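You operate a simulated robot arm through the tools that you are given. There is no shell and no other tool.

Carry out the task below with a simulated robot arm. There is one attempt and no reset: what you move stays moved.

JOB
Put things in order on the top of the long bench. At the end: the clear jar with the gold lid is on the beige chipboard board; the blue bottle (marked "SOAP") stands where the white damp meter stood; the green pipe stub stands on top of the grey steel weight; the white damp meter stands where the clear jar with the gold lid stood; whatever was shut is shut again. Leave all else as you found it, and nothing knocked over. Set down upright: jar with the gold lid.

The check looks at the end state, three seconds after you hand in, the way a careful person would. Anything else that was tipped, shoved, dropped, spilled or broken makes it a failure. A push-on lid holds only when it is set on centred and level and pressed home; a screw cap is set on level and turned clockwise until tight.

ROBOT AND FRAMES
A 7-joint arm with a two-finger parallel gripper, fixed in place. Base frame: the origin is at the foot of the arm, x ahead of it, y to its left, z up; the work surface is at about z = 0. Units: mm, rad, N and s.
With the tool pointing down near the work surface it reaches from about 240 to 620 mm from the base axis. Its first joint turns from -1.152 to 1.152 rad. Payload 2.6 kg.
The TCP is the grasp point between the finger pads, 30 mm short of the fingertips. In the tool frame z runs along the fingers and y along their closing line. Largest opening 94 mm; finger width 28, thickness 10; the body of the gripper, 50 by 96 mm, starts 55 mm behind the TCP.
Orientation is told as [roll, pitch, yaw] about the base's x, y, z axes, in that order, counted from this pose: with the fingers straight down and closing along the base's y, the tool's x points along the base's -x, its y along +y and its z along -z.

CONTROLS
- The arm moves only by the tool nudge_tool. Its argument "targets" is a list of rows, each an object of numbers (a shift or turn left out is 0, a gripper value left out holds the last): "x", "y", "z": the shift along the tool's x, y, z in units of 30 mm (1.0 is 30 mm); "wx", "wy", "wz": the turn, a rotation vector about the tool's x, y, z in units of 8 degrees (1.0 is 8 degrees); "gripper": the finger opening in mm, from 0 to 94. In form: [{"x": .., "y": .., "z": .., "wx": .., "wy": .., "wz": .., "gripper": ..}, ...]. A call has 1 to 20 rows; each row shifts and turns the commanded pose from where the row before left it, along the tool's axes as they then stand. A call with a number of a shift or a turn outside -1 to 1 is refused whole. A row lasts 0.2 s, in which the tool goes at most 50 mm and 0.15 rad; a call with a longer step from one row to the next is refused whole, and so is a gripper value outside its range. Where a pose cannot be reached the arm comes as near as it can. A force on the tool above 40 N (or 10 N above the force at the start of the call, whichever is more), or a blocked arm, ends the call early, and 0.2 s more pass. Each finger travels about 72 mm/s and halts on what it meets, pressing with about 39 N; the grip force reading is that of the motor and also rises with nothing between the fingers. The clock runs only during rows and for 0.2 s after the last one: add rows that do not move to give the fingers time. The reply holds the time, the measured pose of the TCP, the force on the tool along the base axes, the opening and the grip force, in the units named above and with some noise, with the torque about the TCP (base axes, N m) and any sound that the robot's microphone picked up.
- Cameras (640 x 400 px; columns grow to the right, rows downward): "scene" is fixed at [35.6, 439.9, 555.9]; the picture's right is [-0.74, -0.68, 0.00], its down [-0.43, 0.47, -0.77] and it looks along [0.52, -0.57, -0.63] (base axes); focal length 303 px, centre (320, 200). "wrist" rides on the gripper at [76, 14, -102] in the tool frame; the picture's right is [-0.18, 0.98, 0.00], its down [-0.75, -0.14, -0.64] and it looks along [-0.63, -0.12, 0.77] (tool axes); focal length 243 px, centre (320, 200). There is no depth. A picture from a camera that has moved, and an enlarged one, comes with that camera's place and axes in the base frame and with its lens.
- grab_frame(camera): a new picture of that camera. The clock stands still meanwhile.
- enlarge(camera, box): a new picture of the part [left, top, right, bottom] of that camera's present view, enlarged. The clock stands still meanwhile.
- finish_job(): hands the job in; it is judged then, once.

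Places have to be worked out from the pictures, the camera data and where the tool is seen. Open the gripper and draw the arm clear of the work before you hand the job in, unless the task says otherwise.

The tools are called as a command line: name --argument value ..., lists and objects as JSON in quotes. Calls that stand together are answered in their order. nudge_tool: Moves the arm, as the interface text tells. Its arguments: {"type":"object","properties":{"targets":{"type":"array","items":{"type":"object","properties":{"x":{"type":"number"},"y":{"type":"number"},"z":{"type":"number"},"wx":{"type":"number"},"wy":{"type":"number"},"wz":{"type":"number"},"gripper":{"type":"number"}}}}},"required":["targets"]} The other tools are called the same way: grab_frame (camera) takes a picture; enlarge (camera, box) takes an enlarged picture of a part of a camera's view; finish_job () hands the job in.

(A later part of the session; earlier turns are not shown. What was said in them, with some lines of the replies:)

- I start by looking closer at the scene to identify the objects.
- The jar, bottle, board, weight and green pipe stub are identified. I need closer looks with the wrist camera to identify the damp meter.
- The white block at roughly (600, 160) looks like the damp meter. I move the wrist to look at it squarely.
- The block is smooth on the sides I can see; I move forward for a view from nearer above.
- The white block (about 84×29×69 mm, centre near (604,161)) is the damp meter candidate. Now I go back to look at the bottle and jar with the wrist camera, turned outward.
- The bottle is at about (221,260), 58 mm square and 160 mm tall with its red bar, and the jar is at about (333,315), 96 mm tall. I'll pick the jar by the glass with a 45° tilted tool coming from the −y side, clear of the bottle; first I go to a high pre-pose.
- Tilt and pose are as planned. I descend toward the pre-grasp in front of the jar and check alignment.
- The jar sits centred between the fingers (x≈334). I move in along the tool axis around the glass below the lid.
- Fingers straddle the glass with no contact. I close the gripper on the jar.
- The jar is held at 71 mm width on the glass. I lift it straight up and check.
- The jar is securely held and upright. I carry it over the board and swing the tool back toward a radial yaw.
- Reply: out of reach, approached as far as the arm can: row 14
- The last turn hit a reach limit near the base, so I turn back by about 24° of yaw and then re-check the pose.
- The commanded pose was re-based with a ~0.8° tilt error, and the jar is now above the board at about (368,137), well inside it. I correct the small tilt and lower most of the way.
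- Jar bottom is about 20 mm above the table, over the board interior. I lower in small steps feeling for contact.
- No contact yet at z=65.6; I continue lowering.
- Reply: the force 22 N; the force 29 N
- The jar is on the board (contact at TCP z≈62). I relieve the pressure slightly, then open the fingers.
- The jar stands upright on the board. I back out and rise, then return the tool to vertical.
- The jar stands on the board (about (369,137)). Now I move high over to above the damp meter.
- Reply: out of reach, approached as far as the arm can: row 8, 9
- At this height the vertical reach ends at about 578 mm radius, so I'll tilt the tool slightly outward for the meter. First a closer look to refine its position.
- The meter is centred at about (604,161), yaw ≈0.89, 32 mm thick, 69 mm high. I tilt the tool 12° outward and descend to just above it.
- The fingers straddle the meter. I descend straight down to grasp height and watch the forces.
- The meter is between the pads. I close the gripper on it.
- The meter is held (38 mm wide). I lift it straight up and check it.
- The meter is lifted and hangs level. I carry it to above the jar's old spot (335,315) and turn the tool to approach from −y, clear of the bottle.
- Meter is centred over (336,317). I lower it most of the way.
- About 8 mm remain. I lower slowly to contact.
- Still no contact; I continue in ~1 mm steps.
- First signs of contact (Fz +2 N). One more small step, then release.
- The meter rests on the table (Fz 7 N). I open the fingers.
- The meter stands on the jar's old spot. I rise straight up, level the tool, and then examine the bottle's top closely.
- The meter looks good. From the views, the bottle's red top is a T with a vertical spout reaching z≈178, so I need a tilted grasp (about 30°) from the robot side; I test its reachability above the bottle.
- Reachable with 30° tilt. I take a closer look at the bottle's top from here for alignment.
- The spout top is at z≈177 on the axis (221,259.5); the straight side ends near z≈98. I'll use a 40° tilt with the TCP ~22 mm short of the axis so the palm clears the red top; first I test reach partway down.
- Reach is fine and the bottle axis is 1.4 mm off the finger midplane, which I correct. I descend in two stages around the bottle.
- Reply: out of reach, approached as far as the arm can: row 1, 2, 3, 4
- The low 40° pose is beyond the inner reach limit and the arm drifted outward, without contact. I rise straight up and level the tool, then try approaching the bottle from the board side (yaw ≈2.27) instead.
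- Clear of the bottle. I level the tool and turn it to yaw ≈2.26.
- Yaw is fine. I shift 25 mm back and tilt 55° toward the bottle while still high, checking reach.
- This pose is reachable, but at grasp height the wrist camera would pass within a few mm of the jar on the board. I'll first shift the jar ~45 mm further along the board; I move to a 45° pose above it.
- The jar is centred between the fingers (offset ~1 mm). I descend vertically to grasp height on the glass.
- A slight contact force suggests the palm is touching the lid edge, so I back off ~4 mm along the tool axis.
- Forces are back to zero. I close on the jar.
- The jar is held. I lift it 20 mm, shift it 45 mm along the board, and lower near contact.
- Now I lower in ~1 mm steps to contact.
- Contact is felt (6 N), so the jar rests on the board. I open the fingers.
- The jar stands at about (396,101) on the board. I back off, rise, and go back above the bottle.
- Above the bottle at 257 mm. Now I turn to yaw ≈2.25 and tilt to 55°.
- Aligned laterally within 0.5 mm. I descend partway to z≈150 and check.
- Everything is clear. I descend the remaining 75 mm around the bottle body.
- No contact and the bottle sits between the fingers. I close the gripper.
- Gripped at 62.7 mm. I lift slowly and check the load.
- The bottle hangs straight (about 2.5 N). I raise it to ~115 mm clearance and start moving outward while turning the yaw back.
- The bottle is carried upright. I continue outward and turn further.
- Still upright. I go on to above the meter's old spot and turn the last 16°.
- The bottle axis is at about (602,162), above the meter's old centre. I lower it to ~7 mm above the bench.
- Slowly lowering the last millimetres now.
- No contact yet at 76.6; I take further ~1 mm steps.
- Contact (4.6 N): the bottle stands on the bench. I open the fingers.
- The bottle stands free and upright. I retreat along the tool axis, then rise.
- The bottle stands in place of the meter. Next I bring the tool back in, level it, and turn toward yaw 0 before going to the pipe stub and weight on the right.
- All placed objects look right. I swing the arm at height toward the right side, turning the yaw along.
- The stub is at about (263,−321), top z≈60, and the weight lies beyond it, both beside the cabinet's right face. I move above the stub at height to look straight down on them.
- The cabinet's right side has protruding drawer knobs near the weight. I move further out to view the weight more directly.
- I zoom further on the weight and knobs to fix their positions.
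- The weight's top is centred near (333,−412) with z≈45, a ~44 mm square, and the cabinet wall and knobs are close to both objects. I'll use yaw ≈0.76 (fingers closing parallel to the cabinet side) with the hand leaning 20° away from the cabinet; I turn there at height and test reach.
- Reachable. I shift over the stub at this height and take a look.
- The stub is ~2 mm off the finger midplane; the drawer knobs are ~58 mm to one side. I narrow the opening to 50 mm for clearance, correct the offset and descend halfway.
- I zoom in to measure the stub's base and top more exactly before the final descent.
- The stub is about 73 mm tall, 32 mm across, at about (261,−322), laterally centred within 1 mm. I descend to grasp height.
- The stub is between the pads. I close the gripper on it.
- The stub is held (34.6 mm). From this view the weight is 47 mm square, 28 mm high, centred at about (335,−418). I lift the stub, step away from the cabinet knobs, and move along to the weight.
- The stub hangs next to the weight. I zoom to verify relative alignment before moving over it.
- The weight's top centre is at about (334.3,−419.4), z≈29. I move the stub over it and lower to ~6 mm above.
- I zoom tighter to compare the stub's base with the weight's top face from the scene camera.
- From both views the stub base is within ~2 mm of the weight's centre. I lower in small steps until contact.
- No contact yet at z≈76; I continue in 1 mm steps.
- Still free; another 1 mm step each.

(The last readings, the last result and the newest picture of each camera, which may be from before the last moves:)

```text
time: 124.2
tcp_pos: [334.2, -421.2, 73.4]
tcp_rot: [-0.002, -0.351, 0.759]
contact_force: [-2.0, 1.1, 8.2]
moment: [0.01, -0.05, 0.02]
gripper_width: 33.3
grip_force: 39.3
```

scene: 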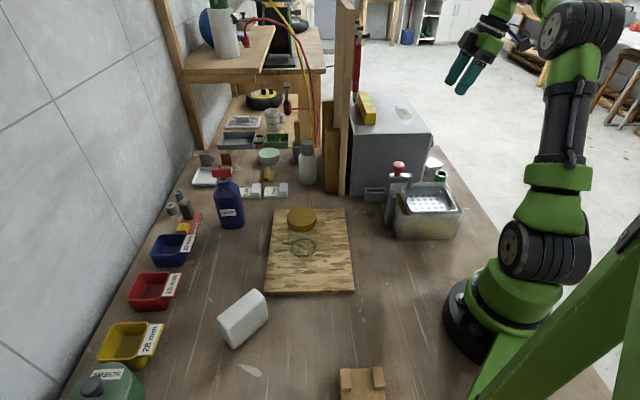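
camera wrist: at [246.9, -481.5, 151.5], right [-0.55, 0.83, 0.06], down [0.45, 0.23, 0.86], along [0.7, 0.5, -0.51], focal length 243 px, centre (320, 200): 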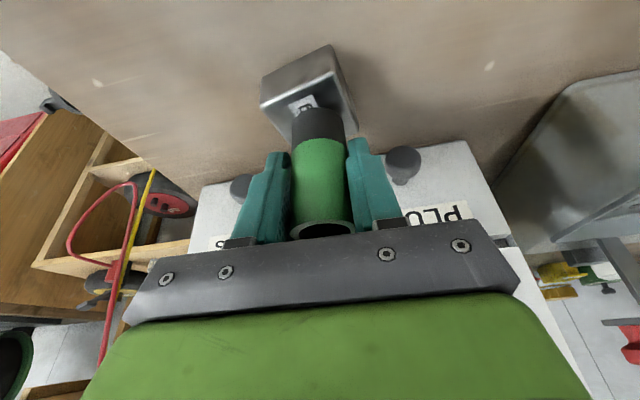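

Contact is confirmed (8 N) with the stub's base well inside the weight's top. I open the fingers gently.

nudge_tool --targets '[{"gripper": 36}, {"gripper": 40}, {"gripper": 46}, {"gripper": 52}, {"z": 0}]'

grab_frame --camera "wrist"

enlarge --camera "scene" --box '[420, 120, 480, 180]'

```text
time: 125.4
tcp_pos: [334.0, -420.8, 73.5]
tcp_rot: [0.0, -0.346, 0.76]
contact_force: [-0.5, -1.3, -0.2]
moment: [0.02, 0.0, -0.01]
gripper_width: 52.3
grip_force: 0.0
```

```text
taken
camera wrist: at [246.3, -481.5, 143.2], right [-0.55, 0.83, 0.06], down [0.45, 0.23, 0.86], along [0.7, 0.5, -0.51], focal length 243 px, centre (320, 200)
```

wrist: 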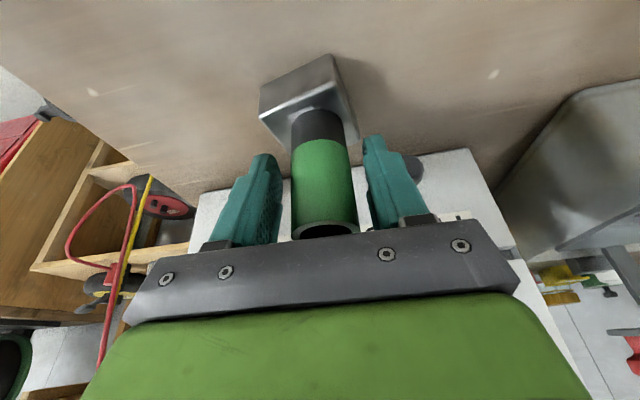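

```text
6.67 times, centred on (450, 150) of scene
camera zoom: at [35.6, 439.9, 555.9], right [-0.74, -0.68, 0.0], down [-0.43, 0.47, -0.77], along [0.52, -0.57, -0.63], focal length 2022 px, centre (-547, 533)
```

zoom: 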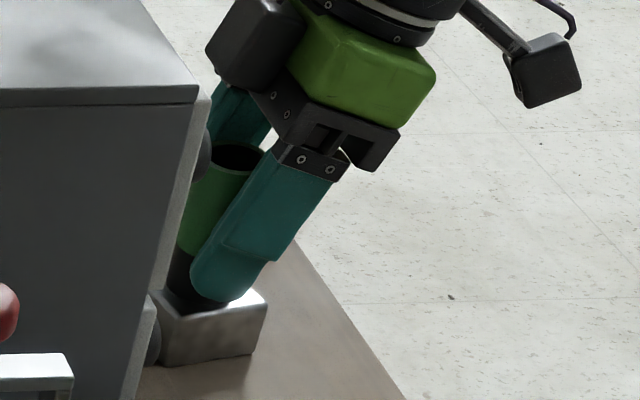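

The stub stands on the weight. I rise straight up with the fingers clear on both sides.

nudge_tool --targets '[{"x": -0.17, "z": -0.47}, {"x": -0.17, "z": -0.47}, {"x": -0.34, "z": -0.94}, {"x": -0.34, "z": -0.94}, {"x": -0.34, "z": -0.94}, {"x": -0.34, "z": -0.94}, {"x": -0.34, "z": -0.94}, {"x": -0.34, "z": -0.94}, {"z": 0}]'

grab_frame --camera "wrist"

enlarge --camera "scene" --box '[410, 110, 480, 190]'

```text
time: 127.4
tcp_pos: [334.1, -420.8, 284.4]
tcp_rot: [-0.002, -0.348, 0.76]
contact_force: [0.1, 0.1, -0.9]
moment: [-0.02, 0.01, 0.01]
gripper_width: 52.0
grip_force: 0.2
```

```text
taken
camera wrist: at [246.5, -481.8, 354.6], right [-0.55, 0.83, 0.06], down [0.45, 0.23, 0.86], along [0.7, 0.5, -0.51], focal length 243 px, centre (320, 200)
```

wrist: 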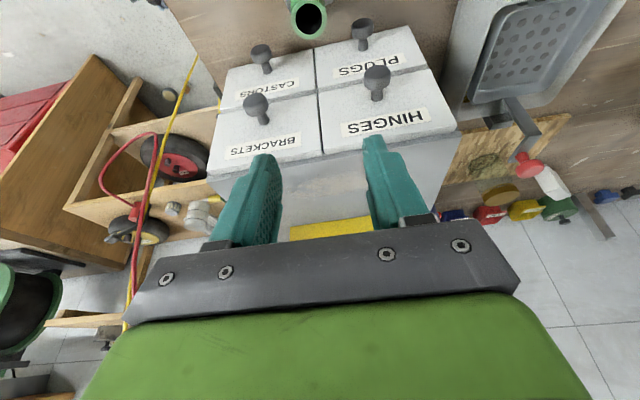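

```text
5.00 times, centred on (445, 150) of scene
camera zoom: at [35.6, 439.9, 555.9], right [-0.74, -0.68, 0.0], down [-0.43, 0.47, -0.77], along [0.52, -0.57, -0.63], focal length 1517 px, centre (-305, 450)
```

zoom: 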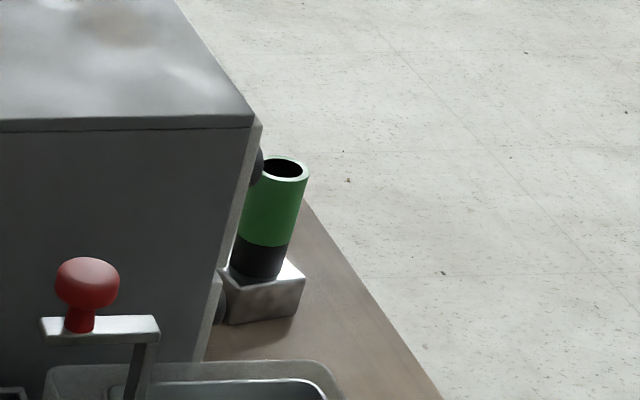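

The stub stands upright and centred on the weight. I raise the arm, come in, level the tool and turn back.

nudge_tool --targets '[{"x": -0.34, "z": -0.94}, {"y": 0.71}, {"y": 0.71}, {"y": 0.71}, {"wy": 0.83}, {"wy": 0.83}, {"wy": 0.83}, {"wz": 1}, {"wz": 1}, {"wz": 1}, {"wz": 1}, {"wz": 1}, {"wz": 1}, {"wz": 1}, {"wz": 1}, {"wz": 1}, {"wz": 1}, {"z": 0}]'

grab_frame --camera "wrist"

grab_frame --camera "scene"

```text
time: 131.2
tcp_pos: [289.6, -374.5, 311.3]
tcp_rot: [0.0, 0.0, -0.639]
contact_force: [-0.6, -1.0, -1.0]
moment: [-0.02, -0.01, 0.01]
gripper_width: 52.1
grip_force: 0.0
```

```text
taken
camera wrist: at [237.0, -315.4, 414.5], right [0.73, 0.68, 0.0], down [0.52, -0.56, 0.64], along [0.44, -0.47, -0.77], focal length 243 px, centre (320, 200)
```

wrist: 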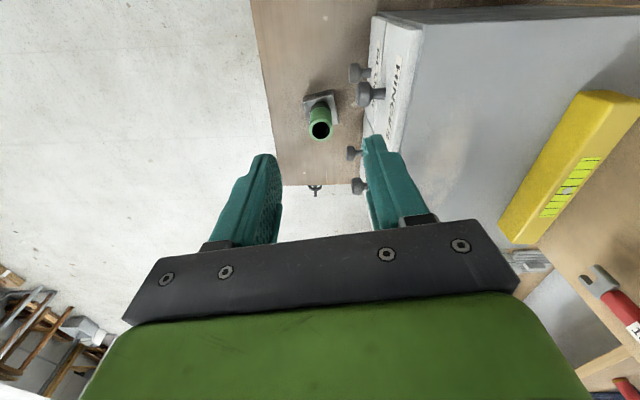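

```text
taken
```

scene: 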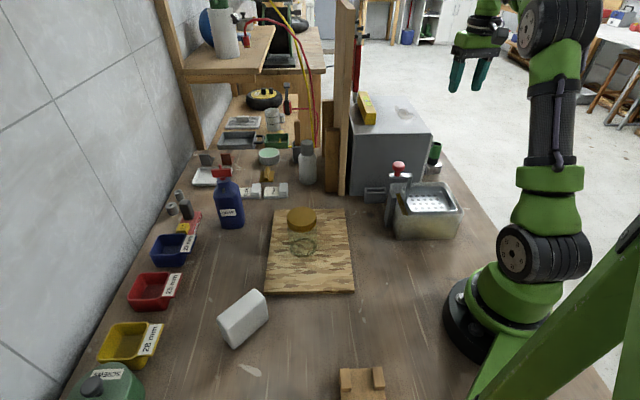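

Let me inspect the final state of all moved objects with zooms.

enlarge --camera "wrist" --box '[270, 50, 390, 170]'

enlarge --camera "scene" --box '[180, 140, 360, 300]'

enlarge --camera "scene" --box '[150, 260, 390, 400]'

```text
3.33 times, centred on (330, 110) of wrist
camera zoom: at [237.0, -315.4, 414.5], right [0.73, 0.68, 0.0], down [0.52, -0.56, 0.64], along [0.44, -0.47, -0.77], focal length 809 px, centre (287, 500)
```

zoom: 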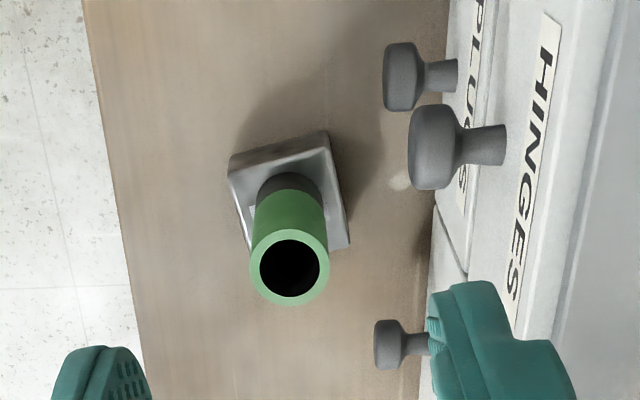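

```text
2.50 times, centred on (270, 220) of scene
camera zoom: at [35.6, 439.9, 555.9], right [-0.74, -0.68, 0.0], down [-0.43, 0.47, -0.77], along [0.52, -0.57, -0.63], focal length 758 px, centre (445, 150)
```

zoom: 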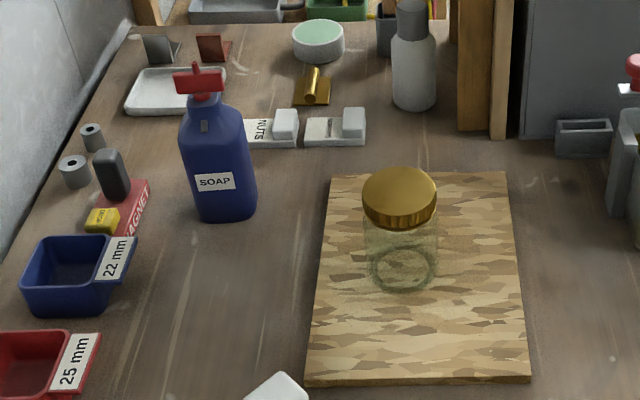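

```text
2.67 times, centred on (270, 330) of scene
camera zoom: at [35.6, 439.9, 555.9], right [-0.74, -0.68, 0.0], down [-0.43, 0.47, -0.77], along [0.52, -0.57, -0.63], focal length 809 px, centre (453, -147)
```

zoom: 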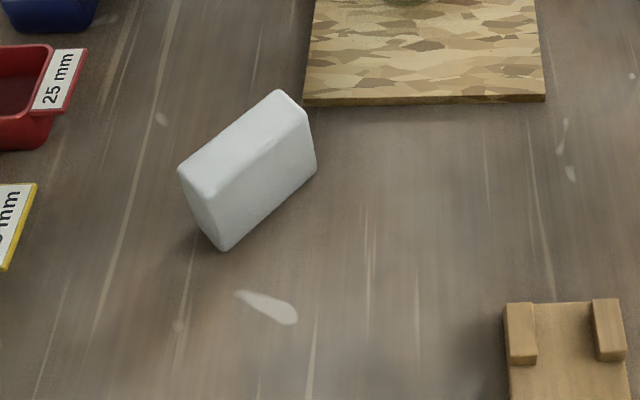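

All four items look right. On the way home I swing back over the bench and will also view the meter's other face to confirm its identity.

nudge_tool --targets '[{"x": 0.321, "y": 0.891}, {"x": 0.321, "y": 0.891}, {"x": 0.321, "y": 0.891}, {"x": 0.321, "y": 0.891}, {"x": 0.321, "y": 0.891}, {"x": 0.321, "y": 0.891}, {"x": 0.321, "y": 0.891}, {"x": 0.441, "y": 0.866}, {"x": 0.441, "y": 0.866}, {"x": 0.441, "y": 0.866}, {"x": 0.441, "y": 0.866}, {"x": 0.441, "y": 0.866}, {"x": 0.441, "y": 0.866}, {"x": 0.441, "y": 0.866}, {"x": 0.441, "y": 0.866}, {"z": 0, "gripper": 94}, {"z": 0}]'

grab_frame --camera "scene"

```text
time: 134.8
tcp_pos: [386.5, 47.0, 312.4]
tcp_rot: [0.0, 0.0, -0.637]
contact_force: [0.0, -0.2, -0.1]
moment: [0.0, 0.01, 0.01]
gripper_width: 94.2
grip_force: 0.1
```

```text
taken
```

scene: 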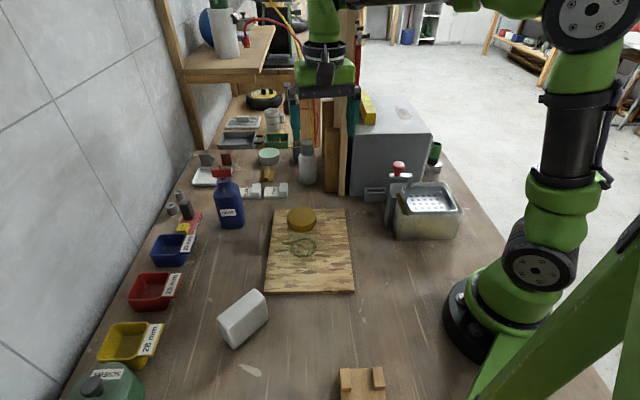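

Clear of the work. I turn the tool to look back at the meter's far face.

nudge_tool --targets '[{"wz": -1}, {"wz": -1}, {"wz": -1}, {"wz": -1}, {"wz": -1}, {"wz": -1}, {"wz": -1}, {"wz": -1}, {"wz": -1}, {"wz": -1}, {"wz": -1}, {"wz": -1}, {"wz": -1}, {"wz": -1}, {"wz": -1}, {"wz": -1}, {"wz": -1}, {"x": -0.9, "y": -0.7}, {"z": 0}]'

grab_frame --camera "wrist"

```text
time: 138.8
tcp_pos: [403.8, 77.4, 313.4]
tcp_rot: [0.001, -0.001, 1.739]
contact_force: [-0.4, 1.2, 0.0]
moment: [-0.01, 0.01, 0.0]
gripper_width: 93.9
grip_force: 0.0
```

```text
taken
camera wrist: at [401.2, 2.1, 415.5], right [-1.0, 0.02, 0.0], down [0.01, 0.77, 0.64], along [0.01, 0.64, -0.77], focal length 243 px, centre (320, 200)
```

wrist: 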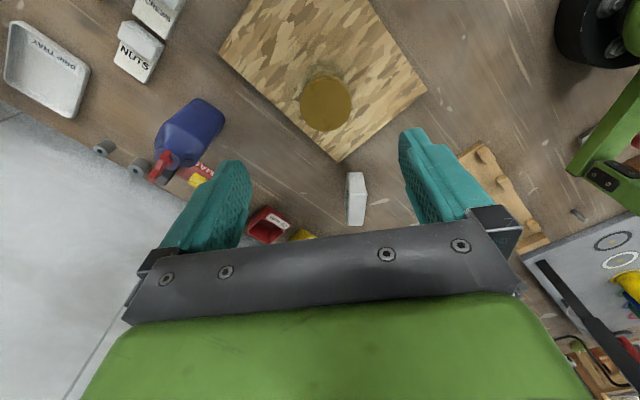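

enlarge --camera "wrist" --box '[300, 130, 420, 230]'

```text
4.00 times, centred on (360, 180) of wrist
camera zoom: at [401.2, 2.1, 415.5], right [-1.0, 0.02, 0.0], down [0.01, 0.77, 0.64], along [0.01, 0.64, -0.77], focal length 970 px, centre (160, 280)
```

zoom: 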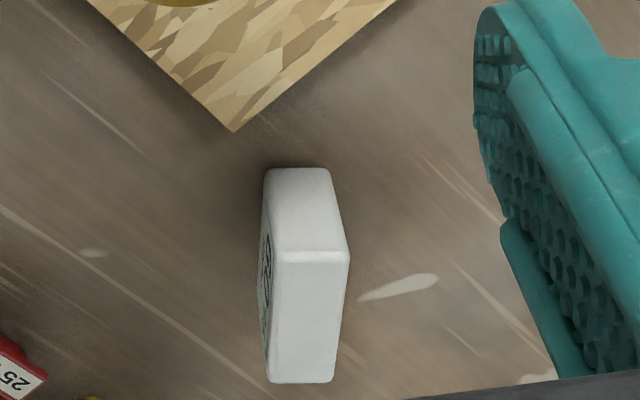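

The far face carries a dark dial, so this is the damp meter, and it stands at about (334,316), where the jar stood. The gripper is open and the arm is well above the bench, so I hand the job in.

finish_job

```text
The job is handed in.
```

I moved all four items to where the job asked and handed it in. The result of the check hasn't come back.

- **Jar with the gold lid:** it stands upright on the chipboard board with the lid still on. I set it down twice: I moved it about 45 mm along the board to make room for the gripper at the bottle.
- **Damp meter:** it stands where the jar was, within about 2 mm by my estimate. It is turned about 40° from how it stood before. The white block had no markings on the sides I could see at first. I confirmed it was the meter only at the end, when I saw a dark dial on its far face.
- **Soap bottle:** it stands upright where the meter was, within about 2 mm by my estimate.
- **Pipe stub:** it stands upright on the steel weight, with its whole base on the weight's top.

In the last pictures nothing else looked moved or knocked over, and the cabinet drawers were still shut. I left the gripper open, about 280 mm above the bench.
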